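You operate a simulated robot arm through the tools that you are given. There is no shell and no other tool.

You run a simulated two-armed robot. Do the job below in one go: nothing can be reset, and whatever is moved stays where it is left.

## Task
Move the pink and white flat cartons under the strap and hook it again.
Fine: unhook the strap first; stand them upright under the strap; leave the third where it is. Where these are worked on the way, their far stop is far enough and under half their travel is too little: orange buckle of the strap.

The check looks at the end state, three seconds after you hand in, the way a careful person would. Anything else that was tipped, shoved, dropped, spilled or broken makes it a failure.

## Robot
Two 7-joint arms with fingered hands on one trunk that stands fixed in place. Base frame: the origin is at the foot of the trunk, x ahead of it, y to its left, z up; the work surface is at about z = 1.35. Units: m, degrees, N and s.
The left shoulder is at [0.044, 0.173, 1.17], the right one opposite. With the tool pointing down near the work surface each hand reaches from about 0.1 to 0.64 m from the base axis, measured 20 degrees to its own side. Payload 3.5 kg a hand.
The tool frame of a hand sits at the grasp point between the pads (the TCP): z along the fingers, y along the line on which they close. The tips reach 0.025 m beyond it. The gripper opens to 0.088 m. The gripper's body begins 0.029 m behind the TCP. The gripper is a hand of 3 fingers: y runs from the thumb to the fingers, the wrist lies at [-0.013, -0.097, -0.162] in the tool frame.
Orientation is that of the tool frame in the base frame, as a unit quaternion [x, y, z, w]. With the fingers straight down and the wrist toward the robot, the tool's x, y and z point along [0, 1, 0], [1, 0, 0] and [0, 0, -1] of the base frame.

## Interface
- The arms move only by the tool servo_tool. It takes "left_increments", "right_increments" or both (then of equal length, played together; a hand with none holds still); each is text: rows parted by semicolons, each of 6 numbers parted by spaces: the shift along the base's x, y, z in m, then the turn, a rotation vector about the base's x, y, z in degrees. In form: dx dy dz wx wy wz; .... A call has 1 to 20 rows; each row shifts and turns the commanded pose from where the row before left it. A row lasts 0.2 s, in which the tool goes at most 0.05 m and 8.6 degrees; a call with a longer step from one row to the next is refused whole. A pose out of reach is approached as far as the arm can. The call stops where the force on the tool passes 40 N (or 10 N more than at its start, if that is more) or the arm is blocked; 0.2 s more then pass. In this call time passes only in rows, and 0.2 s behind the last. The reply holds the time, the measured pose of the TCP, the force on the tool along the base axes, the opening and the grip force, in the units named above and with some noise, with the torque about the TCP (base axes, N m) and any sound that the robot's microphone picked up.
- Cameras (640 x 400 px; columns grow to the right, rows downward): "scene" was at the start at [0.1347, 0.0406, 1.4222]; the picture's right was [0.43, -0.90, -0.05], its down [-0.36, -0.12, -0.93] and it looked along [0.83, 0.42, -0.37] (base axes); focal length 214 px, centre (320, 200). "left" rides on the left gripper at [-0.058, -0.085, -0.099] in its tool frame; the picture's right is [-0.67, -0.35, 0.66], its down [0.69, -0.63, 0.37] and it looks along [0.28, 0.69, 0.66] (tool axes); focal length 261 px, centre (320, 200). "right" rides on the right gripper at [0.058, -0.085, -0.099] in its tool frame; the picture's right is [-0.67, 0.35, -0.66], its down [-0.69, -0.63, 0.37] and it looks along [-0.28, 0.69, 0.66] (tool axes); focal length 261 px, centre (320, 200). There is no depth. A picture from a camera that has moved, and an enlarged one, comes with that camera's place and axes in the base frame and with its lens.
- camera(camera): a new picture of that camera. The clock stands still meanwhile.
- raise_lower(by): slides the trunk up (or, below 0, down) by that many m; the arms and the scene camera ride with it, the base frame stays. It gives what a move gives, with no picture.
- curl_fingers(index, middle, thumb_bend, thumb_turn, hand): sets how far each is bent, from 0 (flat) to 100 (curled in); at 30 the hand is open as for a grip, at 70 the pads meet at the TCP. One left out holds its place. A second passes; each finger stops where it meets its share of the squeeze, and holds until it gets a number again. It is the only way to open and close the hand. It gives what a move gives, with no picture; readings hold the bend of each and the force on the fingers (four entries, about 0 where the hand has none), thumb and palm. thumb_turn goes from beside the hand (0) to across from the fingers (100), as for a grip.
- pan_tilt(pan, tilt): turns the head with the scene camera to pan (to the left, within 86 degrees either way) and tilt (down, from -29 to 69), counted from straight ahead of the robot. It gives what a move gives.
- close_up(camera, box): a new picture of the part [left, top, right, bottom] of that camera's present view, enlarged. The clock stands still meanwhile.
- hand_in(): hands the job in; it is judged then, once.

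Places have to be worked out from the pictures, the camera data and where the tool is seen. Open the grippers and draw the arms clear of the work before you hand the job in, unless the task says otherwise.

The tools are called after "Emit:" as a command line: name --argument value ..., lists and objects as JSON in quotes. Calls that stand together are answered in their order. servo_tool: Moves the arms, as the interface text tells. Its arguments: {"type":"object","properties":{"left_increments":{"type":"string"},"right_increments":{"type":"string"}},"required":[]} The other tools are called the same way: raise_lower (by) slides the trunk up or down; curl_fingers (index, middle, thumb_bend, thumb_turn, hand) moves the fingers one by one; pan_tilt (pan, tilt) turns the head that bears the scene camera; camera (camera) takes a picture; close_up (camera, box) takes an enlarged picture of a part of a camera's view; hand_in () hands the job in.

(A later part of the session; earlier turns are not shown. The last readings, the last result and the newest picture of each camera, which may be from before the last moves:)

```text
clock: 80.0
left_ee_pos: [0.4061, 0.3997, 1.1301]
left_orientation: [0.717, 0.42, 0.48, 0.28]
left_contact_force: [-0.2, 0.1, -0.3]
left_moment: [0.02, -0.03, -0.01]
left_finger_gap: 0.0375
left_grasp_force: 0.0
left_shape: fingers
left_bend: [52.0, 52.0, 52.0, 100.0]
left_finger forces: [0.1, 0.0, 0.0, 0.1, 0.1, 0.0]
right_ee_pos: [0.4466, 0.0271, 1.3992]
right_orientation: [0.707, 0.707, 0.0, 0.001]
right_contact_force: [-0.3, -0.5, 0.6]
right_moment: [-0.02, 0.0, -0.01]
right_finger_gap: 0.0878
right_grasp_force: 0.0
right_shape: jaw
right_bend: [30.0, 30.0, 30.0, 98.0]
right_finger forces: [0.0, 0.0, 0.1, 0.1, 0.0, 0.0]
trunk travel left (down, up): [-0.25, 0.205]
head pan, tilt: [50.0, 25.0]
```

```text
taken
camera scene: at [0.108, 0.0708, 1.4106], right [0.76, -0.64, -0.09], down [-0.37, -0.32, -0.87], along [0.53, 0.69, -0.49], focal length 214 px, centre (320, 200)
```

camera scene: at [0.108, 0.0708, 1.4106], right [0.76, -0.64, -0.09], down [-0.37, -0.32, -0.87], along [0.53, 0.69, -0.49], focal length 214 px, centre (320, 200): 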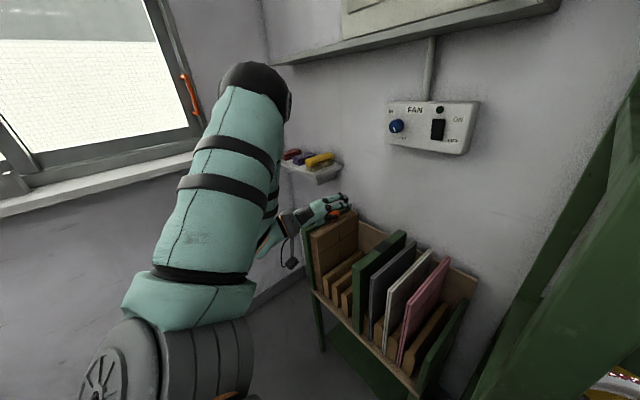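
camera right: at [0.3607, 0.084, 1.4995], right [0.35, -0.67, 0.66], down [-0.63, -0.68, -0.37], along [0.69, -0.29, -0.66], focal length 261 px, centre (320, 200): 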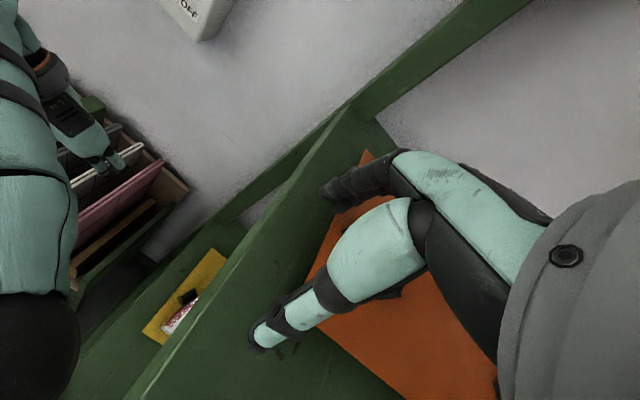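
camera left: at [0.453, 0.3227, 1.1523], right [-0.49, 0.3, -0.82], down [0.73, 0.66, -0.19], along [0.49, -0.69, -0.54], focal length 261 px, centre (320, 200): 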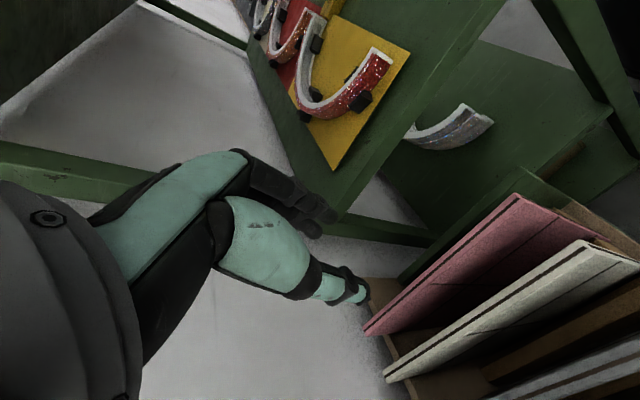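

The elbow swings up and left as wanted (now about (0.23, 0.34, 1.41)). I continue the roll.

Emit:
servo_tool --left_increments "0 0 0 -7 0 2.9; 0 0 0 -7 0 2.9; 0 0 0 -7 0 2.9; 0 0 0 -7 0 2.9; 0 0 0 -7 0 2.9; 0 0 0 -7 0 2.9; 0 0 0 -7 0 2.9; 0 0 0 -7 0 2.9"

Emit:
camera --camera "scene"

```text
clock: 81.8
left_ee_pos: [0.4023, 0.4339, 1.1495]
left_orientation: [0.408, 0.725, 0.273, 0.484]
left_contact_force: [0.3, -0.3, -0.1]
left_moment: [0.0, 0.02, 0.0]
left_finger_gap: 0.0375
left_grasp_force: 0.1
left_shape: fingers
left_bend: [52.0, 52.0, 52.0, 100.0]
left_finger forces: [0.0, 0.1, 0.1, 0.1, 0.0, 0.1]
left hand out of reach, approached as far as the arm can: row 2, 3, 4, 6, 7, 8
right_ee_pos: [0.4465, 0.0274, 1.3991]
right_orientation: [0.708, 0.707, 0.0, 0.0]
right_contact_force: [-0.3, -0.4, 0.0]
right_moment: [0.0, 0.04, 0.02]
right_finger_gap: 0.0878
right_grasp_force: 0.0
right_shape: jaw
right_bend: [30.0, 30.0, 30.0, 98.0]
right_finger forces: [0.0, 0.0, 0.0, 0.0, 0.0, 0.1]
trunk travel left (down, up): [-0.25, 0.205]
head pan, tilt: [50.0, 25.0]
```

```text
taken
camera scene: at [0.1087, 0.07, 1.4106], right [0.76, -0.64, -0.09], down [-0.37, -0.32, -0.87], along [0.53, 0.69, -0.48], focal length 214 px, centre (320, 200)
```

scene: 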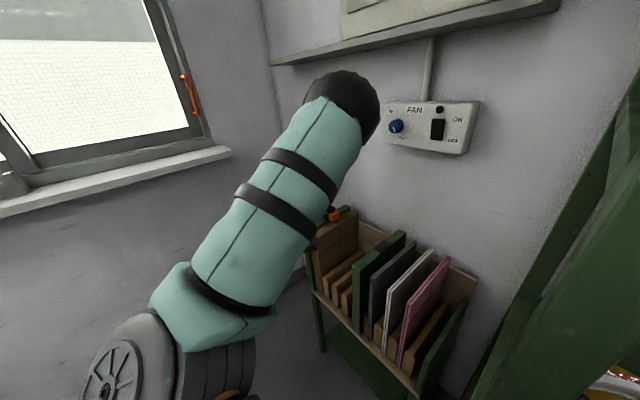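

Past about −70° of roll the arm met a limit and its elbow flicked back to up-right. I now take another way round: bring the fingers to pointing down from here, then yaw towards thumb-left, which drags the elbow left.

Emit:
servo_tool --left_increments "0 0 0 0 7 0; 0 0 0 0 7 0; 0 0 0 0 7 0; 0 0 0 0 7 0; 0 0 0 0 7 0; 0 0 0 0 7 0; 0 0 0 0 7 0; 0 0 0 0 7 0; 0 0 0 0 7 0; 0 0 0 0 4 0"

Emit:
camera --camera "scene"

```text
clock: 84.0
left_ee_pos: [0.4017, 0.4409, 1.1538]
left_orientation: [0.481, 0.876, 0.018, 0.042]
left_contact_force: [-0.5, 0.4, 0.3]
left_moment: [0.04, 0.02, 0.0]
left_finger_gap: 0.0372
left_grasp_force: 0.0
left_shape: fingers
left_bend: [52.0, 52.0, 52.0, 100.0]
left_finger forces: [0.0, 0.0, 0.0, 0.1, 0.0, 0.0]
left hand out of reach, approached as far as the arm can: row 1
right_ee_pos: [0.4444, 0.0271, 1.3991]
right_orientation: [0.708, 0.707, 0.0, 0.0]
right_contact_force: [0.8, 0.1, -0.6]
right_moment: [-0.04, -0.03, 0.01]
right_finger_gap: 0.0879
right_grasp_force: 0.1
right_shape: jaw
right_bend: [30.0, 30.0, 30.0, 98.0]
right_finger forces: [0.0, 0.0, 0.0, 0.0, 0.0, 0.1]
trunk travel left (down, up): [-0.25, 0.205]
head pan, tilt: [50.0, 25.0]
```

```text
taken
camera scene: at [0.1082, 0.0707, 1.4106], right [0.76, -0.64, -0.09], down [-0.37, -0.32, -0.87], along [0.53, 0.69, -0.49], focal length 214 px, centre (320, 200)
```

scene: 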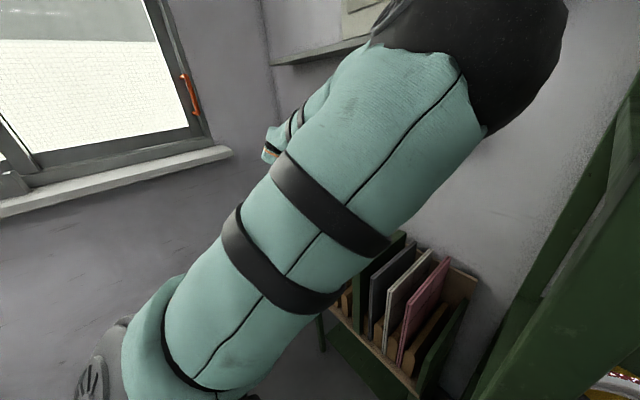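

The elbow is high on the right now. I yaw the hand negative in halves and watch whether the elbow travels over to the left.

Emit:
servo_tool --left_increments "0 0 0 0 0 -7; 0 0 0 0 0 -7; 0 0 0 0 0 -7; 0 0 0 0 0 -7; 0 0 0 0 0 -7; 0 0 0 0 0 -7; 0 0 0 0 0 -7; 0 0 0 0 0 -7"

Emit:
camera --camera "scene"

```text
clock: 85.8
left_ee_pos: [0.4021, 0.4399, 1.1527]
left_orientation: [0.839, 0.544, 0.011, 0.033]
left_contact_force: [-0.1, -0.3, -0.6]
left_moment: [-0.03, 0.04, 0.0]
left_finger_gap: 0.0373
left_grasp_force: 0.1
left_shape: fingers
left_bend: [52.0, 52.0, 52.0, 100.0]
left_finger forces: [0.1, 0.1, 0.0, 0.1, 0.1, 0.0]
right_ee_pos: [0.4464, 0.0273, 1.3991]
right_orientation: [0.708, 0.706, 0.0, 0.0]
right_contact_force: [-0.1, 0.0, -0.6]
right_moment: [-0.01, 0.0, 0.02]
right_finger_gap: 0.0876
right_grasp_force: 0.0
right_shape: jaw
right_bend: [30.0, 30.0, 30.0, 98.0]
right_finger forces: [0.0, 0.0, 0.0, 0.0, 0.0, 0.0]
trunk travel left (down, up): [-0.25, 0.205]
head pan, tilt: [50.0, 25.0]
```

```text
taken
camera scene: at [0.1085, 0.0711, 1.4106], right [0.76, -0.64, -0.09], down [-0.37, -0.32, -0.87], along [0.53, 0.69, -0.49], focal length 214 px, centre (320, 200)
```

scene: 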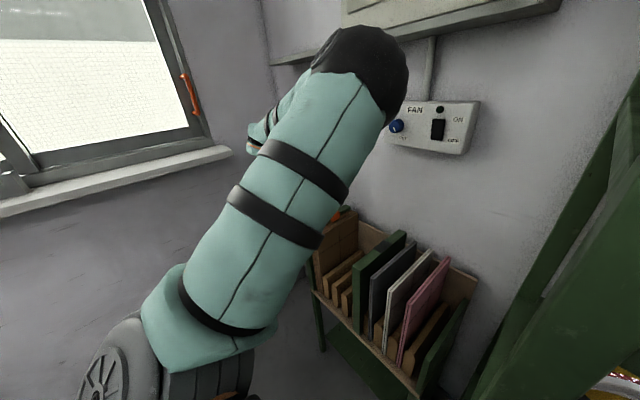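

The elbow moves left with the yaw. I continue to thumb-left and beyond slightly check.

Emit:
servo_tool --left_increments "0 0 0 0 0 -7; 0 0 0 0 0 -7; 0 0 0 0 0 -7; 0 0 0 0 0 -7; 0 0 0 0 0 -7; 0 0 0 0 0 -7; 0 0 0 0 0 -7; 0 0 0 0 0 -7; 0 0 0 0 0 -7; 0 0 0 0 0 -3"

Emit:
camera --camera "scene"

```text
clock: 88.0
left_ee_pos: [0.4029, 0.4399, 1.1536]
left_orientation: [0.999, 0.0, -0.009, 0.033]
left_contact_force: [1.0, -0.7, 0.2]
left_moment: [0.02, 0.0, 0.0]
left_finger_gap: 0.0373
left_grasp_force: 0.1
left_shape: fingers
left_bend: [52.0, 52.0, 52.0, 100.0]
left_finger forces: [0.1, 0.0, 0.0, 0.1, 0.0, 0.0]
right_ee_pos: [0.4463, 0.0261, 1.3997]
right_orientation: [0.708, 0.706, 0.0, 0.0]
right_contact_force: [0.5, 0.0, -0.9]
right_moment: [0.04, -0.01, -0.05]
right_finger_gap: 0.0879
right_grasp_force: 0.0
right_shape: jaw
right_bend: [30.0, 30.0, 30.0, 98.0]
right_finger forces: [0.1, 0.0, 0.0, 0.0, 0.0, 0.0]
trunk travel left (down, up): [-0.25, 0.205]
head pan, tilt: [50.0, 25.0]
```

```text
taken
camera scene: at [0.1084, 0.0707, 1.4106], right [0.76, -0.64, -0.09], down [-0.37, -0.32, -0.87], along [0.53, 0.69, -0.49], focal length 214 px, centre (320, 200)
```

scene: 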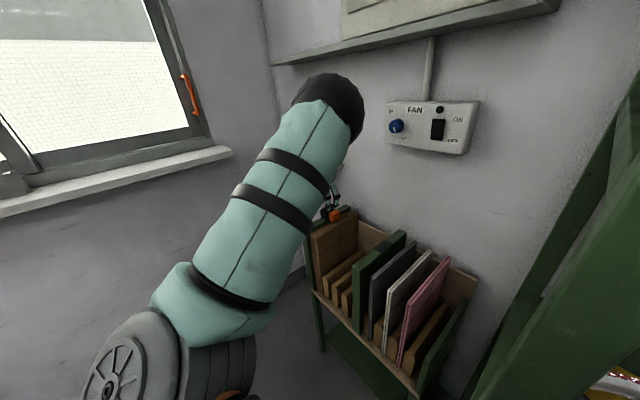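

The elbow position evidently depends only on the hand pose within this arm branch, so I retrace the earlier way back: first yaw to the plain fingers-down pose at (0.44, 0.41, 1.113).

Emit:
servo_tool --left_increments "0.003 -0.0025 -0.003 -0.3 0 7; 0.003 -0.0025 -0.003 -0.3 0 7; 0.003 -0.0025 -0.003 -0.3 0 7; 0.003 -0.0025 -0.003 -0.3 0 7; 0.003 -0.0025 -0.003 -0.3 0 7; 0.003 -0.0025 -0.003 -0.3 0 7; 0.003 -0.0025 -0.003 -0.3 0 7; 0.003 -0.0025 -0.003 -0.3 0 7; 0.003 -0.0025 -0.003 -0.3 0 7; 0.003 -0.0025 -0.003 -0.3 0 7; 0.003 -0.0025 -0.003 -0.3 0 7; 0.003 -0.0025 -0.003 -0.3 0 7; 0 0 -0.003 0 0 6; 0 0 0 0 0 0"

Emit:
camera --camera "scene"

```text
clock: 91.0
left_ee_pos: [0.4367, 0.4089, 1.1134]
left_orientation: [0.703, 0.708, 0.019, 0.058]
left_contact_force: [0.8, 0.3, 0.3]
left_moment: [-0.05, 0.0, -0.01]
left_finger_gap: 0.0375
left_grasp_force: 0.1
left_shape: fingers
left_bend: [52.0, 52.0, 52.0, 100.0]
left_finger forces: [0.1, 0.1, 0.1, 0.1, 0.0, 0.1]
right_ee_pos: [0.4464, 0.0268, 1.4001]
right_orientation: [0.708, 0.706, 0.0, 0.001]
right_contact_force: [-0.5, -0.2, 0.4]
right_moment: [-0.02, -0.01, -0.01]
right_finger_gap: 0.0879
right_grasp_force: 0.0
right_shape: jaw
right_bend: [30.0, 30.0, 30.0, 98.0]
right_finger forces: [0.1, 0.1, 0.0, 0.0, 0.0, 0.0]
trunk travel left (down, up): [-0.25, 0.205]
head pan, tilt: [50.0, 25.0]
```

```text
taken
camera scene: at [0.1082, 0.0708, 1.4106], right [0.76, -0.64, -0.09], down [-0.37, -0.32, -0.87], along [0.53, 0.69, -0.49], focal length 214 px, centre (320, 200)
```

scene: 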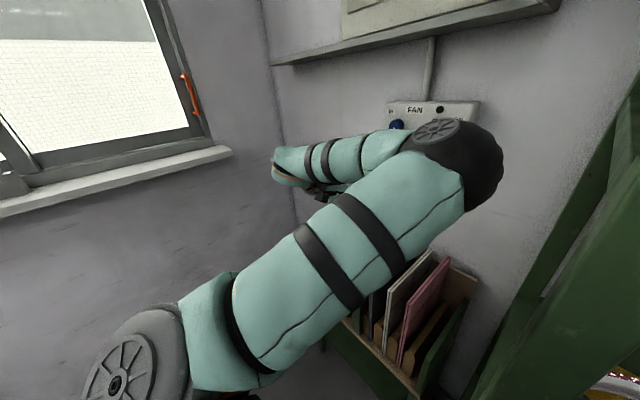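

I go to a low spot in front of the left bay (x≈0.37, clear of the rack's front at 0.455), where the elbow should hang low, and re-orient there.

Emit:
servo_tool --left_increments "-0.012 0.02 0 0 0 0; -0.012 0.02 0 0 0 0; -0.012 0.02 0 0 0 0; -0.012 0.02 0 0 0 0; -0.01 0.02 0 0 0 0; -0.01 0.02 -0.01 0 0 0; 0 0 -0.025 0 0 0; 0 0 -0.025 0 0 0; 0 0 -0.025 0 0 0; 0 0 -0.025 0 0 0; 0 0 -0.025 0 0 0; 0 0 -0.025 0 0 0; 0 0 -0.025 0 0 0; 0 0 -0.025 0 0 0"

Emit:
pan_tilt --pan 50 --tilt 40

Emit:
camera --camera "scene"

```text
clock: 94.0
left_ee_pos: [0.37, 0.5309, 0.9022]
left_orientation: [0.704, 0.708, 0.019, 0.058]
left_contact_force: [-0.2, -0.1, -0.3]
left_moment: [0.01, -0.02, 0.02]
left_finger_gap: 0.0375
left_grasp_force: 0.0
left_shape: fingers
left_bend: [52.0, 52.0, 52.0, 100.0]
left_finger forces: [0.0, 0.0, 0.1, 0.1, 0.0, 0.0]
right_ee_pos: [0.4462, 0.0264, 1.4]
right_orientation: [0.708, 0.706, 0.0, 0.0]
right_contact_force: [-0.5, -0.1, 0.6]
right_moment: [-0.02, 0.06, -0.01]
right_finger_gap: 0.0881
right_grasp_force: 0.0
right_shape: jaw
right_bend: [30.0, 30.0, 30.0, 98.0]
right_finger forces: [0.0, 0.0, 0.0, 0.1, 0.0, 0.1]
trunk travel left (down, up): [-0.25, 0.205]
head pan, tilt: [50.0, 25.0]
```

```text
clock: 94.8
left_ee_pos: [0.3704, 0.531, 0.9022]
left_orientation: [0.704, 0.708, 0.019, 0.058]
left_contact_force: [0.1, 0.6, 0.1]
left_moment: [0.0, -0.02, 0.02]
left_finger_gap: 0.0373
left_grasp_force: 0.0
left_shape: fingers
left_bend: [52.0, 52.0, 52.0, 100.0]
left_finger forces: [0.1, 0.1, 0.0, 0.0, 0.0, 0.0]
right_ee_pos: [0.4455, 0.0275, 1.3999]
right_orientation: [0.708, 0.706, 0.0, -0.001]
right_contact_force: [-1.0, 0.1, 0.9]
right_moment: [-0.02, -0.01, -0.02]
right_finger_gap: 0.0879
right_grasp_force: 0.0
right_shape: jaw
right_bend: [30.0, 30.0, 30.0, 98.0]
right_finger forces: [0.0, 0.0, 0.0, 0.1, 0.0, 0.1]
trunk travel left (down, up): [-0.25, 0.205]
head pan, tilt: [50.0, 40.0]
```

```text
taken
camera scene: at [0.1011, 0.0651, 1.388], right [0.76, -0.64, -0.09], down [-0.5, -0.49, -0.72], along [0.42, 0.59, -0.69], focal length 214 px, centre (320, 200)
```

scene: 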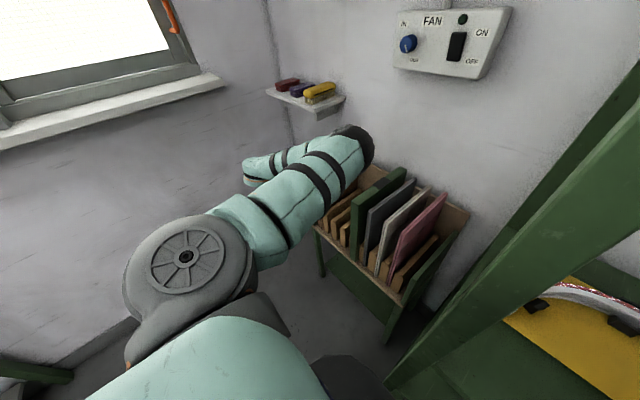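

The elbow is at about (0.36, 0.31, 1.18) here. I start the turn to the thumb-right, forward-pointing pose and check the elbow halfway.

Emit:
servo_tool --left_increments "0 0 0 -3.6 -3.6 6.23; 0 0 0 -3.6 -3.6 6.23; 0 0 0 -3.6 -3.6 6.23; 0 0 0 -3.6 -3.6 6.23; 0 0 0 -3.6 -3.6 6.23; 0 0 0 -3.6 -3.6 6.23; 0 0 0 -3.6 -3.6 6.23"

Emit:
camera --camera "scene"

```text
clock: 96.4
left_ee_pos: [0.3691, 0.532, 0.904]
left_orientation: [0.346, 0.873, 0.038, 0.343]
left_contact_force: [0.1, 0.4, 0.2]
left_moment: [0.0, -0.01, -0.03]
left_finger_gap: 0.0373
left_grasp_force: 0.1
left_shape: fingers
left_bend: [52.0, 52.0, 52.0, 100.0]
left_finger forces: [0.0, 0.0, 0.0, 0.1, 0.1, 0.0]
right_ee_pos: [0.4462, 0.027, 1.3992]
right_orientation: [0.708, 0.706, -0.001, 0.0]
right_contact_force: [0.4, 0.1, 0.4]
right_moment: [-0.01, 0.02, -0.01]
right_finger_gap: 0.0877
right_grasp_force: 0.1
right_shape: jaw
right_bend: [30.0, 30.0, 30.0, 98.0]
right_finger forces: [0.0, 0.0, 0.0, 0.1, 0.1, 0.0]
trunk travel left (down, up): [-0.25, 0.205]
head pan, tilt: [50.0, 40.0]
```

```text
taken
camera scene: at [0.1015, 0.0647, 1.3879], right [0.76, -0.64, -0.09], down [-0.5, -0.49, -0.71], along [0.42, 0.59, -0.69], focal length 214 px, centre (320, 200)
```

scene: 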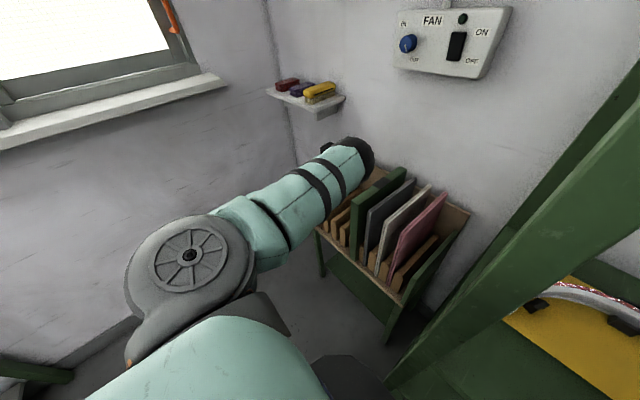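

The elbow barely moved and is clear of the rack. I finish the turn.

Emit:
servo_tool --left_increments "0 0 0 -3.6 -3.6 6.23; 0 0 0 -3.6 -3.6 6.23; 0 0 0 -3.6 -3.6 6.23; 0 0 0 -3.6 -3.6 6.23; 0 0 0 -3.6 -3.6 6.23; 0 0 0 -3.6 -3.6 6.23"

Emit:
camera --camera "scene"

```text
clock: 97.8
left_ee_pos: [0.3691, 0.5302, 0.9029]
left_orientation: [-0.03, 0.85, 0.047, 0.524]
left_contact_force: [-0.2, 0.0, -0.5]
left_moment: [-0.01, -0.01, -0.02]
left_finger_gap: 0.0377
left_grasp_force: 0.0
left_shape: fingers
left_bend: [52.0, 52.0, 52.0, 100.0]
left_finger forces: [0.1, 0.0, 0.0, 0.0, 0.1, 0.0]
right_ee_pos: [0.4457, 0.0268, 1.399]
right_orientation: [0.708, 0.707, 0.0, 0.0]
right_contact_force: [0.4, 0.1, -0.4]
right_moment: [0.0, -0.03, -0.01]
right_finger_gap: 0.0876
right_grasp_force: 0.0
right_shape: jaw
right_bend: [30.0, 30.0, 30.0, 98.0]
right_finger forces: [0.0, 0.0, 0.1, 0.0, 0.0, 0.0]
trunk travel left (down, up): [-0.25, 0.205]
head pan, tilt: [50.0, 40.0]
```

```text
taken
camera scene: at [0.1009, 0.0646, 1.388], right [0.76, -0.64, -0.09], down [-0.5, -0.49, -0.72], along [0.42, 0.59, -0.69], focal length 214 px, centre (320, 200)
```

scene: 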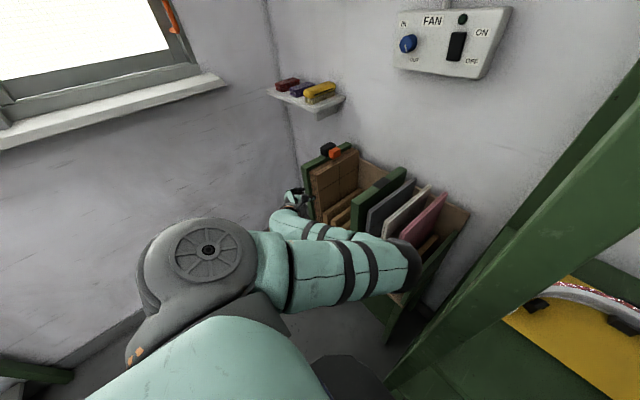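

The hand is thumb-right and forward-pointing with the elbow still on the right, about (0.34, 0.15, 1.0). I complete the reversed loop: pitch back to fingers-down here, then yaw −90°, and see where the elbow ends.

Emit:
servo_tool --left_increments "0 0 0 0 7 0; 0 0 0 0 7 0; 0 0 0 0 7 0; 0 0 0 0 7 0; 0 0 0 0 7 0; 0 0 0 0 7 0; 0 0 0 0 7 0; 0 0 0 0 7 0"

Emit:
camera --camera "scene"

```text
clock: 99.6
left_ee_pos: [0.369, 0.5288, 0.9041]
left_orientation: [-0.004, 0.997, 0.054, 0.061]
left_contact_force: [0.2, -0.5, 0.0]
left_moment: [-0.01, 0.0, -0.01]
left_finger_gap: 0.0374
left_grasp_force: 0.0
left_shape: fingers
left_bend: [52.0, 52.0, 52.0, 100.0]
left_finger forces: [0.0, 0.0, 0.0, 0.1, 0.0, 0.1]
right_ee_pos: [0.4459, 0.0267, 1.3993]
right_orientation: [0.708, 0.706, 0.0, 0.0]
right_contact_force: [0.2, -0.5, -0.6]
right_moment: [0.01, -0.03, 0.02]
right_finger_gap: 0.0879
right_grasp_force: 0.1
right_shape: jaw
right_bend: [30.0, 30.0, 30.0, 98.0]
right_finger forces: [0.0, 0.0, 0.0, 0.0, 0.1, 0.0]
trunk travel left (down, up): [-0.25, 0.205]
head pan, tilt: [50.0, 40.0]
```

```text
taken
camera scene: at [0.1014, 0.0651, 1.3879], right [0.76, -0.64, -0.09], down [-0.5, -0.49, -0.71], along [0.42, 0.59, -0.69], focal length 214 px, centre (320, 200)
```

scene: 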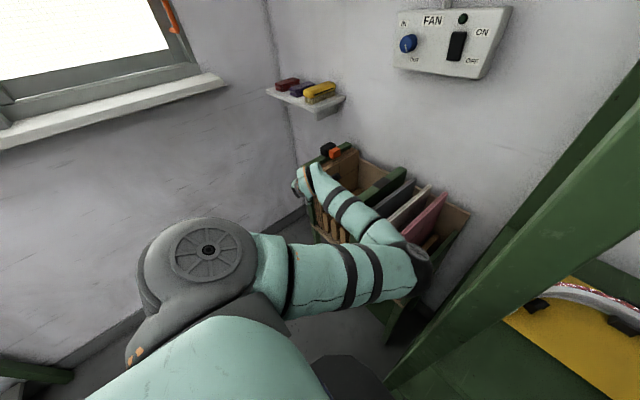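

Fingers-down with thumb right is reachable too in this branch (elbow about (0.35, 0.12, 1.0)). Now the yaw −90° back to the plain pose to see the drift.

Emit:
servo_tool --left_increments "0 0 0 0 0 -7; 0 0 0 0 0 -7; 0 0 0 0 0 -7; 0 0 0 0 0 -7; 0 0 0 0 0 -7; 0 0 0 0 0 -7; 0 0 0 0 0 -7; 0 0 0 0 0 -7; 0 0 0 0 0 -7; 0 0 0 0 0 -7; 0 0 0 0 0 -7; 0 0 0 0 0 -7; 0 0 0 0 0 -6"

Emit:
camera --camera "scene"

```text
clock: 102.4
left_ee_pos: [0.37, 0.5295, 0.9028]
left_orientation: [0.702, 0.707, -0.006, 0.084]
left_contact_force: [-0.6, -0.4, -0.7]
left_moment: [0.0, 0.0, -0.01]
left_finger_gap: 0.0373
left_grasp_force: 0.0
left_shape: fingers
left_bend: [52.0, 52.0, 52.0, 100.0]
left_finger forces: [0.1, 0.1, 0.0, 0.0, 0.1, 0.0]
right_ee_pos: [0.4465, 0.0275, 1.3996]
right_orientation: [0.708, 0.706, 0.0, 0.0]
right_contact_force: [0.4, -0.6, -0.3]
right_moment: [0.03, 0.0, 0.02]
right_finger_gap: 0.088
right_grasp_force: 0.1
right_shape: jaw
right_bend: [30.0, 30.0, 30.0, 98.0]
right_finger forces: [0.0, 0.1, 0.0, 0.2, 0.0, 0.1]
trunk travel left (down, up): [-0.25, 0.205]
head pan, tilt: [50.0, 40.0]
```

```text
taken
camera scene: at [0.1013, 0.0654, 1.3879], right [0.76, -0.64, -0.09], down [-0.5, -0.49, -0.71], along [0.42, 0.59, -0.69], focal length 214 px, centre (320, 200)
```

scene: 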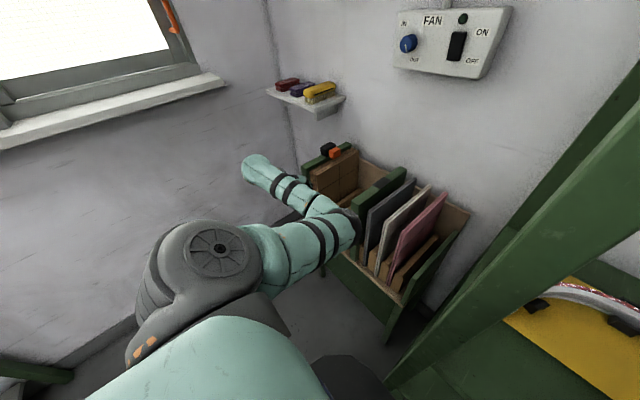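

The reversed loop lowered the elbow from z≈1.18 to 1.0 at the same hand pose, so repeating it walks the elbow down and round to the left. I correct the tilt and do a larger loop (via fingers level).

Emit:
servo_tool --left_increments "0 0 0 3.6 3.15 0; 0 0 0 3.6 3.15 0; 0 0 0 -4.62 -4.62 4.62; 0 0 0 -4.62 -4.62 4.62; 0 0 0 -4.62 -4.62 4.62; 0 0 0 -4.62 -4.62 4.62; 0 0 0 -4.62 -4.62 4.62; 0 0 0 -4.62 -4.62 4.62; 0 0 0 -4.62 -4.62 4.62; 0 0 0 -4.62 -4.62 4.62; 0 0 0 -4.62 -4.62 4.62; 0 0 0 -4.62 -4.62 4.62; 0 0 0 -4.62 -4.62 4.62; 0 0 0 -4.62 -4.62 4.62; 0 0 0 -4.62 -4.62 4.62; 0 0 0 -4.62 -4.62 4.62; 0 0 0 -4.62 -4.62 4.62"

Emit:
camera --camera "scene"

```text
clock: 106.2
left_ee_pos: [0.3701, 0.558, 0.9386]
left_orientation: [0.014, 0.695, 0.034, 0.718]
left_contact_force: [0.3, -0.2, 0.4]
left_moment: [-0.03, 0.0, -0.01]
left_finger_gap: 0.0371
left_grasp_force: 0.0
left_shape: fingers
left_bend: [52.0, 52.0, 52.0, 100.0]
left_finger forces: [0.1, 0.0, 0.0, 0.0, 0.0, 0.0]
right_ee_pos: [0.4456, 0.0275, 1.3993]
right_orientation: [0.707, 0.707, -0.001, 0.001]
right_contact_force: [0.1, 0.1, -0.3]
right_moment: [0.02, -0.02, -0.06]
right_finger_gap: 0.0879
right_grasp_force: 0.1
right_shape: jaw
right_bend: [30.0, 30.0, 30.0, 98.0]
right_finger forces: [0.0, 0.0, 0.0, 0.0, 0.1, 0.0]
trunk travel left (down, up): [-0.25, 0.205]
head pan, tilt: [50.0, 40.0]
stopped in row 17 (left hand): the arm was blocked; the commanded pose is now the measured one
```

```text
taken
camera scene: at [0.1011, 0.0651, 1.388], right [0.76, -0.64, -0.09], down [-0.5, -0.49, -0.72], along [0.42, 0.59, -0.69], focal length 214 px, centre (320, 200)
```

scene: 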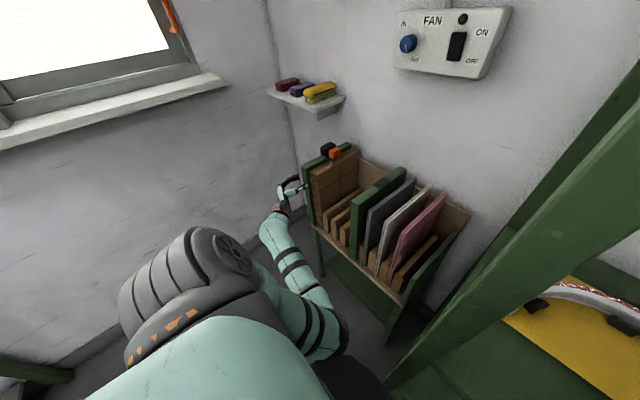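

The elbow is now low at about (0.17, 0.19, 0.85), the link to the left-hand branch. I raise the hand and pitch back towards 60°, as in the first pass.

Emit:
servo_tool --left_increments "0 -0.01 0.015 0 4 0; 0 -0.01 0.015 0 4 0; 0 -0.01 0.015 0 4 0; 0 -0.01 0.015 0 4 0; 0 -0.01 0.015 0 4 0; 0 -0.01 0.015 0 4 0; 0 0 0.015 0 4 0; 0 0 0.015 0 4 0"

Emit:
camera --camera "scene"

```text
clock: 108.0
left_ee_pos: [0.3685, 0.4968, 1.0526]
left_orientation: [0.019, 0.867, 0.026, 0.497]
left_contact_force: [-0.1, 0.0, -0.2]
left_moment: [0.0, 0.0, 0.0]
left_finger_gap: 0.0372
left_grasp_force: 0.1
left_shape: fingers
left_bend: [52.0, 52.0, 52.0, 100.0]
left_finger forces: [0.1, 0.0, 0.1, 0.0, 0.0, 0.0]
right_ee_pos: [0.4446, 0.0286, 1.3993]
right_orientation: [0.708, 0.706, 0.0, 0.001]
right_contact_force: [-0.4, -0.7, -0.2]
right_moment: [0.0, -0.01, -0.02]
right_finger_gap: 0.0877
right_grasp_force: 0.0
right_shape: jaw
right_bend: [30.0, 30.0, 30.0, 98.0]
right_finger forces: [0.0, 0.0, 0.0, 0.0, 0.0, 0.1]
trunk travel left (down, up): [-0.25, 0.205]
head pan, tilt: [50.0, 40.0]
```

```text
taken
camera scene: at [0.0999, 0.0671, 1.3879], right [0.76, -0.64, -0.08], down [-0.5, -0.49, -0.71], along [0.42, 0.59, -0.69], focal length 214 px, centre (320, 200)
```

scene: 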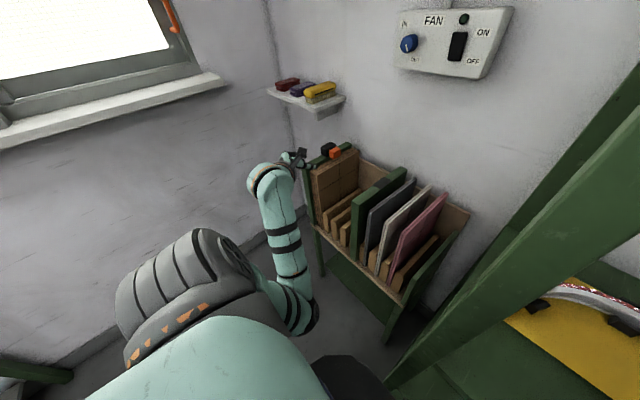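

The elbow is low and drifting left, about (0.15, 0.27, 0.86). I go on with the loop: pitch back to fingers-down.

Emit:
servo_tool --left_increments "-0.005 0 0.005 0 6 0; -0.005 0 0.005 0 6 0; -0.005 0 0.005 0 6 0; -0.005 0 0.005 0 6 0; 0 0 0 0 6 0; 0 0 0 0 6 0; 0 0 0 0 6 0; 0 0 0 0 6 0; 0 0 0 0 6 0; 0 0 0 0 6 0"

Emit:
camera --camera "scene"

```text
clock: 110.2
left_ee_pos: [0.3495, 0.4968, 1.0749]
left_orientation: [0.032, 0.999, 0.014, -0.004]
left_contact_force: [-0.1, 0.1, -1.2]
left_moment: [0.05, 0.01, -0.02]
left_finger_gap: 0.0373
left_grasp_force: 0.1
left_shape: fingers
left_bend: [52.0, 52.0, 52.0, 100.0]
left_finger forces: [0.0, 0.1, 0.0, 0.0, 0.0, 0.0]
right_ee_pos: [0.4457, 0.0263, 1.3997]
right_orientation: [0.707, 0.707, 0.0, 0.001]
right_contact_force: [-0.6, 0.2, -0.1]
right_moment: [-0.02, 0.0, 0.0]
right_finger_gap: 0.088
right_grasp_force: 0.2
right_shape: jaw
right_bend: [30.0, 30.0, 30.0, 98.0]
right_finger forces: [0.1, 0.1, 0.1, 0.2, 0.1, 0.1]
trunk travel left (down, up): [-0.25, 0.205]
head pan, tilt: [50.0, 40.0]
```

```text
taken
camera scene: at [0.1014, 0.065, 1.3879], right [0.76, -0.64, -0.09], down [-0.5, -0.49, -0.71], along [0.42, 0.59, -0.69], focal length 214 px, centre (320, 200)
```

scene: 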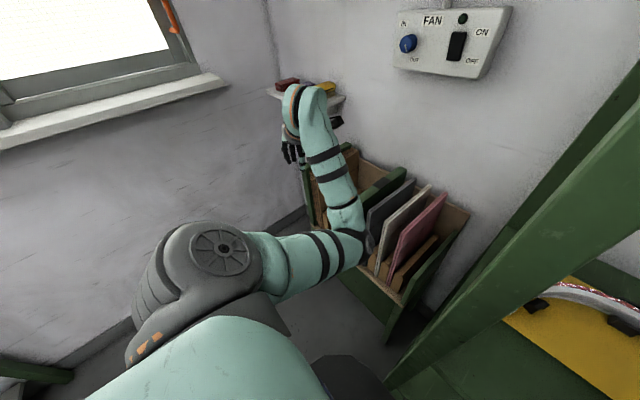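

Pitching back swung the elbow rightward again to (0.32, 0.24, 0.98), as before, but lower than last time. I complete this loop with the yaw −90°.

Emit:
servo_tool --left_increments "0 0 0 0 0 -7; 0 0 0 0 0 -7; 0 0 0 0 0 -7; 0 0 0 0 0 -7; 0 0 0 0 0 -7; 0 0 0 0 0 -7; 0 0 0 0 0 -7; 0 0 0 0 0 -7; 0 0 0 0 0 -7; 0 0 0 0 0 -7; 0 0 0 0 0 -7; 0 0 0 0 0 -7; 0 0 0 0 0 -6"

Emit:
camera --camera "scene"

```text
clock: 113.0
left_ee_pos: [0.3504, 0.4969, 1.075]
left_orientation: [0.73, 0.684, 0.011, 0.007]
left_contact_force: [-0.3, -0.5, -0.5]
left_moment: [0.02, 0.0, -0.01]
left_finger_gap: 0.0374
left_grasp_force: 0.1
left_shape: fingers
left_bend: [52.0, 52.0, 52.0, 100.0]
left_finger forces: [0.1, 0.0, 0.0, 0.0, 0.0, 0.1]
right_ee_pos: [0.4457, 0.0275, 1.4003]
right_orientation: [0.708, 0.706, 0.0, 0.0]
right_contact_force: [0.0, 0.4, 0.0]
right_moment: [-0.02, 0.03, 0.03]
right_finger_gap: 0.0878
right_grasp_force: 0.0
right_shape: jaw
right_bend: [30.0, 30.0, 30.0, 98.0]
right_finger forces: [0.0, 0.0, 0.0, 0.0, 0.0, 0.0]
trunk travel left (down, up): [-0.25, 0.205]
head pan, tilt: [50.0, 40.0]
```

```text
taken
camera scene: at [0.101, 0.0654, 1.3879], right [0.76, -0.64, -0.09], down [-0.5, -0.49, -0.71], along [0.42, 0.59, -0.69], focal length 214 px, centre (320, 200)
```

scene: 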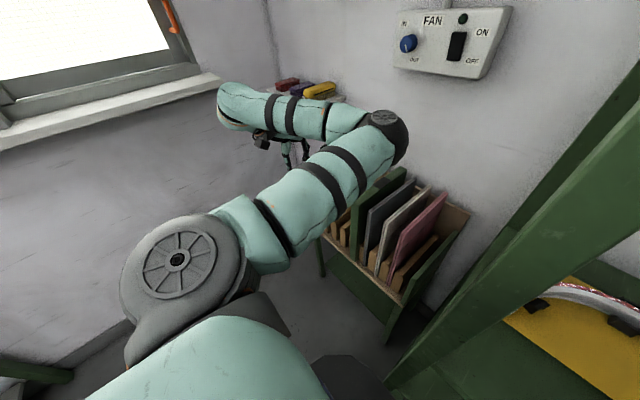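

The elbow side is set by the hand pose after all, so I stop chasing it. With the arm reaching further forward (grip near the carton's middle, x≈0.60) the elbow offset shrinks and the pink carton should come within the shoulder's limit. I yaw to thumb-left and pitch 20° in the safe zone first.

Emit:
servo_tool --left_increments "0.005 -0.005 0.008 0 0 -7; 0.005 -0.005 0.008 0 0 -7; 0.005 -0.005 0.008 0 0 -7; 0.005 -0.005 0.008 0 0 -7; 0.005 -0.005 0.008 0 0 -7; 0.005 -0.005 0.008 0 0 -7; 0.005 -0.005 0.008 0 0 -7; 0.005 -0.005 0.008 0 0 -7; 0.005 -0.005 0.008 0 0 -7; 0.005 -0.005 0.005 0 0 -7; 0.005 -0.005 0 0 0 -7; 0 0 0 0 0 -7; 0 0 0 0 0 -2.5; 0.01 -0.01 0 0 -5 0; 0.01 -0.01 0 0 -5 0; 0.01 -0.01 0 0 -5 0; 0.01 -0.01 0 0 -5 0; 0.01 -0.01 0 0 0 0"

Emit:
camera --camera "scene"

```text
clock: 116.8
left_ee_pos: [0.4564, 0.3914, 1.1517]
left_orientation: [0.984, -0.002, 0.176, 0.013]
left_contact_force: [-0.1, 1.4, 0.3]
left_moment: [0.03, -0.01, 0.01]
left_finger_gap: 0.0372
left_grasp_force: 0.1
left_shape: fingers
left_bend: [52.0, 52.0, 52.0, 100.0]
left_finger forces: [0.0, 0.0, 0.0, 0.0, 0.0, 0.0]
right_ee_pos: [0.4456, 0.0265, 1.4001]
right_orientation: [0.708, 0.706, 0.0, 0.0]
right_contact_force: [0.2, 0.2, -0.6]
right_moment: [0.02, 0.04, 0.0]
right_finger_gap: 0.0878
right_grasp_force: 0.0
right_shape: jaw
right_bend: [30.0, 30.0, 30.0, 98.0]
right_finger forces: [0.0, 0.1, 0.1, 0.1, 0.1, 0.0]
trunk travel left (down, up): [-0.25, 0.205]
head pan, tilt: [50.0, 40.0]
```

```text
taken
camera scene: at [0.1015, 0.0648, 1.3879], right [0.76, -0.64, -0.09], down [-0.5, -0.49, -0.71], along [0.42, 0.59, -0.69], focal length 214 px, centre (320, 200)
```

scene: 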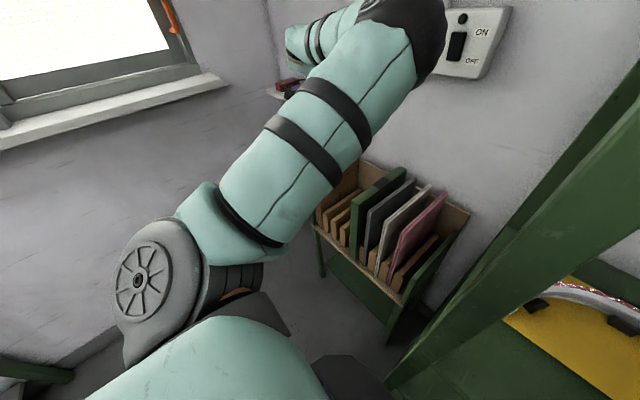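

In position with thumb left and pitch 20°. I extend forward over the rack to (0.60, 0.30, 1.10).

Emit:
servo_tool --left_increments "0.0144 -0.009 -0.005 0 0 0; 0.0144 -0.009 -0.005 0 0 0; 0.0144 -0.009 -0.005 0 0 0; 0.0144 -0.009 -0.005 0 0 0; 0.0144 -0.009 -0.005 0 0 0; 0.0144 -0.009 -0.005 0 0 0; 0.0144 -0.009 -0.005 0 0 0; 0.0144 -0.009 -0.005 0 0 0; 0.0144 -0.009 -0.005 0 0 0; 0.0144 -0.009 -0.005 0 0 0; 0 0 0 0 0 0"

Emit:
camera --camera "scene"

Emit:
camera --camera "left"

```text
clock: 119.2
left_ee_pos: [0.5992, 0.3017, 1.1032]
left_orientation: [0.984, -0.003, 0.176, 0.012]
left_contact_force: [0.0, 1.0, -0.7]
left_moment: [0.0, -0.02, -0.01]
left_finger_gap: 0.0372
left_grasp_force: 0.0
left_shape: fingers
left_bend: [52.0, 52.0, 52.0, 100.0]
left_finger forces: [0.0, 0.0, 0.1, 0.0, 0.1, 0.1]
right_ee_pos: [0.4455, 0.0279, 1.4]
right_orientation: [0.708, 0.706, -0.001, -0.001]
right_contact_force: [-0.1, 0.0, 0.0]
right_moment: [0.01, -0.02, 0.01]
right_finger_gap: 0.0878
right_grasp_force: 0.0
right_shape: jaw
right_bend: [30.0, 30.0, 30.0, 98.0]
right_finger forces: [0.0, 0.1, 0.0, 0.0, 0.1, 0.0]
trunk travel left (down, up): [-0.25, 0.205]
head pan, tilt: [50.0, 40.0]
```

```text
taken
camera scene: at [0.101, 0.0652, 1.388], right [0.76, -0.64, -0.09], down [-0.5, -0.49, -0.72], along [0.42, 0.59, -0.69], focal length 214 px, centre (320, 200)
```

scene: 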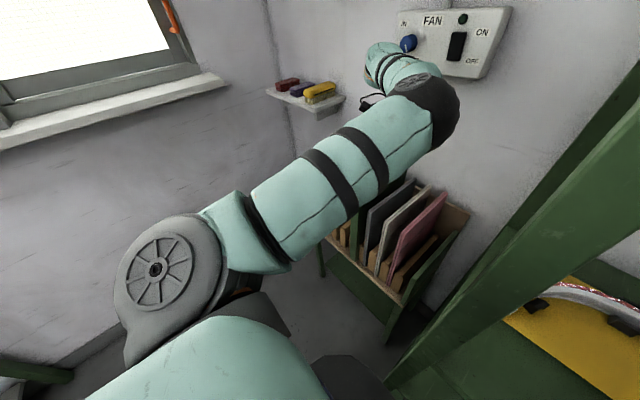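

```text
taken
camera left: at [0.5101, 0.3888, 1.1745], right [-0.4, 0.33, -0.86], down [0.78, 0.62, -0.12], along [0.49, -0.71, -0.5], focal length 261 px, centre (320, 200)
```

left: 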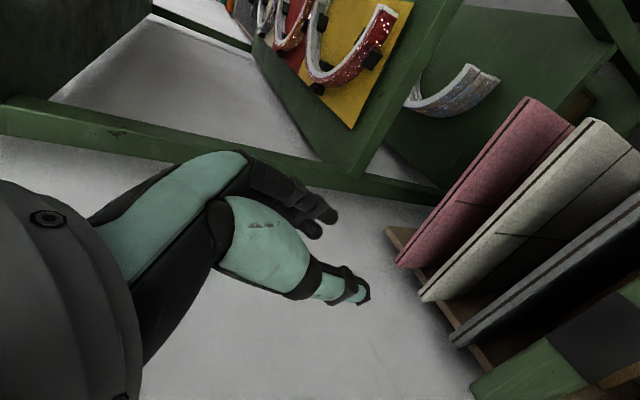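

Tracking is exact here. I now move right over the pink carton (y≈0.2175) and down to about z = 1.04.

Emit:
servo_tool --left_increments "0 -0.0094 -0.006 0 0 0; 0 -0.0094 -0.006 0 0 0; 0 -0.0094 -0.006 0 0 0; 0 -0.0094 -0.006 0 0 0; 0 -0.0094 -0.006 0 0 0; 0 -0.0094 -0.006 0 0 0; 0 -0.0094 -0.006 -0.5 0 0.3; 0 -0.0094 -0.006 -0.5 0 0; 0 -0.0094 -0.006 -0.4 0 0; 0 0 0 0 0 0"

Emit:
camera --camera "scene"

Emit:
camera --camera "left"

Emit:
camera --camera "right"

```text
clock: 121.4
left_ee_pos: [0.5988, 0.2158, 1.0476]
left_orientation: [0.984, 0.001, 0.176, 0.024]
left_contact_force: [0.3, 0.4, -0.3]
left_moment: [-0.01, -0.04, 0.04]
left_finger_gap: 0.0374
left_grasp_force: 0.0
left_shape: fingers
left_bend: [52.0, 52.0, 52.0, 100.0]
left_finger forces: [0.0, 0.1, 0.0, 0.1, 0.0, 0.0]
right_ee_pos: [0.4461, 0.0272, 1.4001]
right_orientation: [0.707, 0.707, 0.0, 0.0]
right_contact_force: [-0.5, -0.5, -0.5]
right_moment: [-0.01, 0.04, 0.01]
right_finger_gap: 0.0879
right_grasp_force: 0.1
right_shape: jaw
right_bend: [30.0, 30.0, 30.0, 98.0]
right_finger forces: [0.1, 0.0, 0.0, 0.0, 0.0, 0.0]
trunk travel left (down, up): [-0.25, 0.205]
head pan, tilt: [50.0, 40.0]
```

```text
taken
camera scene: at [0.1011, 0.0652, 1.388], right [0.76, -0.64, -0.09], down [-0.5, -0.49, -0.71], along [0.42, 0.59, -0.69], focal length 214 px, centre (320, 200)
```

scene: 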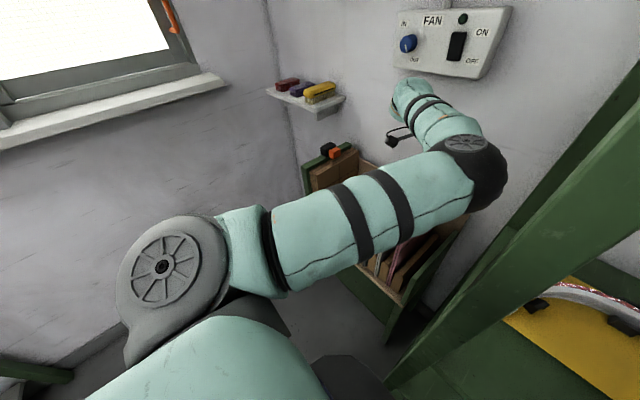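

```text
taken
camera left: at [0.51, 0.3046, 1.1179], right [-0.4, 0.31, -0.86], down [0.77, 0.62, -0.14], along [0.49, -0.72, -0.49], focal length 261 px, centre (320, 200)
```

left: 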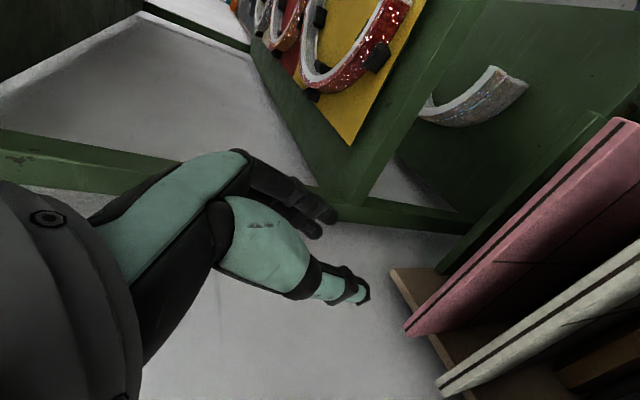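

```text
taken
camera right: at [0.3609, 0.084, 1.4994], right [0.35, -0.67, 0.66], down [-0.63, -0.68, -0.37], along [0.69, -0.29, -0.66], focal length 261 px, centre (320, 200)
```

right: 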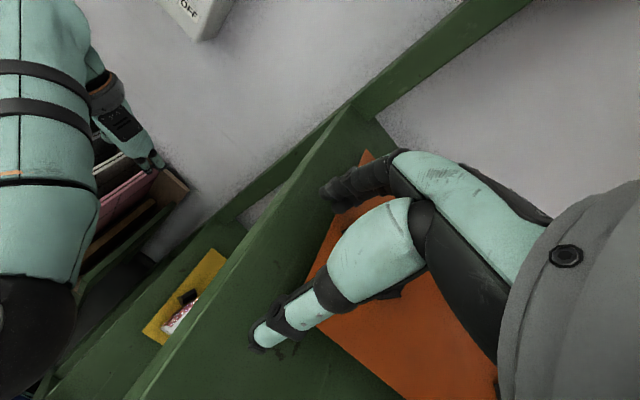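

The hand hangs over the pink carton at (0.599, 0.216, 1.048) and nothing hinders it. I enlarge both hand views to check its alignment with the carton's top edge.

Emit:
close_up --camera "left" --box '[390, 100, 640, 400]'

Emit:
close_up --camera "right" --box '[70, 70, 210, 210]'

```text
1.33 times, centred on (515, 250) of left
camera zoom: at [0.51, 0.3046, 1.1179], right [-0.4, 0.31, -0.86], down [0.77, 0.62, -0.14], along [0.49, -0.72, -0.49], focal length 348 px, centre (60, 133)
```

zoom: 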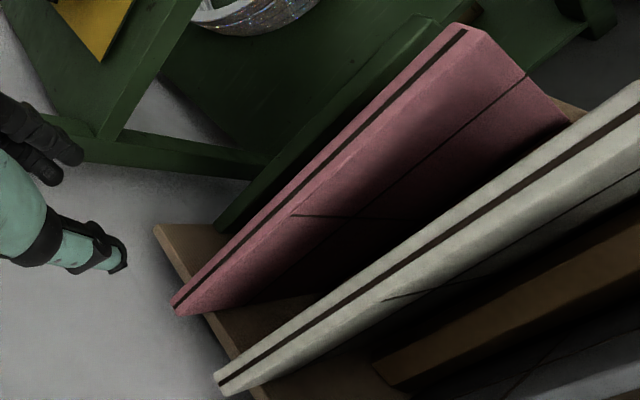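

```text
2.86 times, centred on (140, 140) of right
camera zoom: at [0.3609, 0.084, 1.4994], right [0.35, -0.67, 0.66], down [-0.63, -0.68, -0.37], along [0.69, -0.29, -0.66], focal length 745 px, centre (834, 371)
```

zoom: 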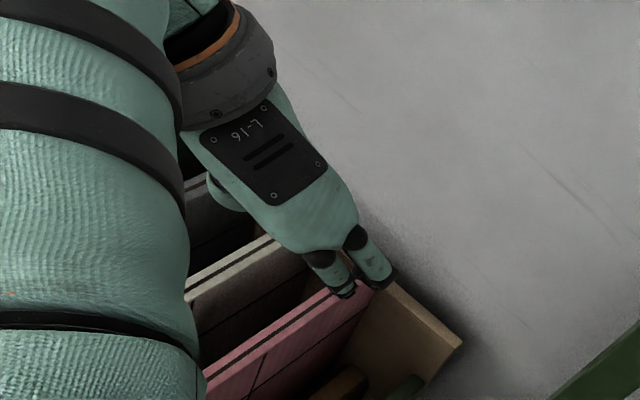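

Different views put the pink carton's midline at y ≈ 0.212–0.226, best fit 0.217, well inside the finger opening. I straighten the small 2.8° tilt and descend to z≈0.90 slowly, straddling its top edge.

Emit:
servo_tool --left_increments "0 0 -0.005 1.4 0 0; 0 0.0015 -0.01 1.4 0 0; 0 0 -0.018 0 0 0; 0 0 -0.018 0 0 0; 0 0 -0.018 0 0 0; 0 0 -0.018 0 0 0; 0 0 -0.015 0 0 0; 0 0 -0.015 0 0 0; 0 0 -0.01 0 0 0; 0 0 0 0 0 0"

Emit:
close_up --camera "left" --box '[240, 100, 640, 400]'

Emit:
close_up --camera "right" --box '[70, 70, 210, 210]'

Emit:
camera --camera "scene"

```text
clock: 123.6
left_ee_pos: [0.5976, 0.2177, 0.9213]
left_orientation: [0.984, -0.002, 0.177, 0.0]
left_contact_force: [0.7, 0.2, 0.0]
left_moment: [0.0, 0.0, 0.0]
left_finger_gap: 0.0375
left_grasp_force: 0.1
left_shape: fingers
left_bend: [52.0, 52.0, 52.0, 100.0]
left_finger forces: [0.0, 0.0, 0.0, 0.0, 0.0, 0.1]
right_ee_pos: [0.4468, 0.0269, 1.3996]
right_orientation: [0.708, 0.706, 0.0, 0.001]
right_contact_force: [-0.4, 0.3, -0.3]
right_moment: [0.02, 0.04, -0.01]
right_finger_gap: 0.0876
right_grasp_force: 0.0
right_shape: jaw
right_bend: [30.0, 30.0, 30.0, 98.0]
right_finger forces: [0.0, 0.0, 0.0, 0.0, 0.1, 0.0]
trunk travel left (down, up): [-0.25, 0.205]
head pan, tilt: [50.0, 40.0]
```

```text
1.33 times, centred on (440, 250) of left
camera zoom: at [0.509, 0.3025, 0.9954], right [-0.4, 0.35, -0.85], down [0.77, 0.63, -0.1], along [0.49, -0.7, -0.52], focal length 348 px, centre (160, 133)
```

zoom: 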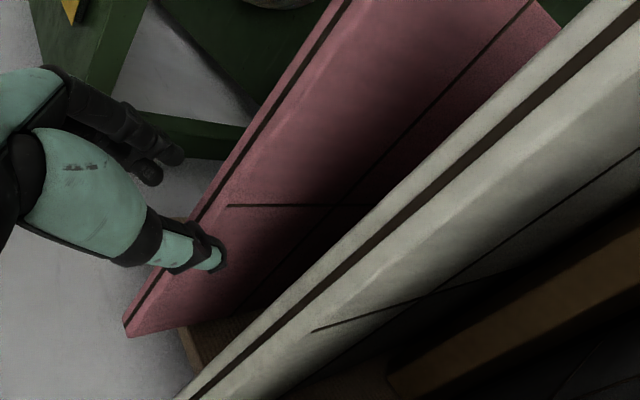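

```text
2.86 times, centred on (140, 140) of right
camera zoom: at [0.3609, 0.0838, 1.4995], right [0.35, -0.67, 0.66], down [-0.63, -0.68, -0.37], along [0.69, -0.29, -0.66], focal length 745 px, centre (834, 371)
```

zoom: 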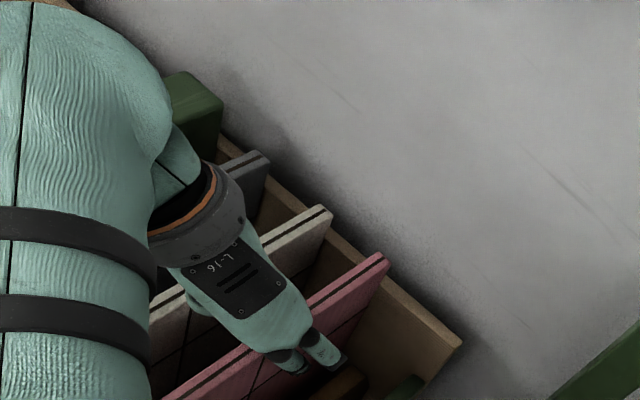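

```text
taken
camera scene: at [0.1011, 0.065, 1.388], right [0.76, -0.64, -0.09], down [-0.5, -0.49, -0.72], along [0.42, 0.59, -0.69], focal length 214 px, centre (320, 200)
```

scene: 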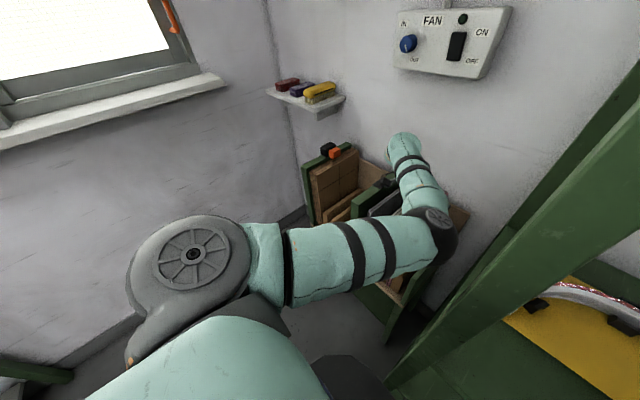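

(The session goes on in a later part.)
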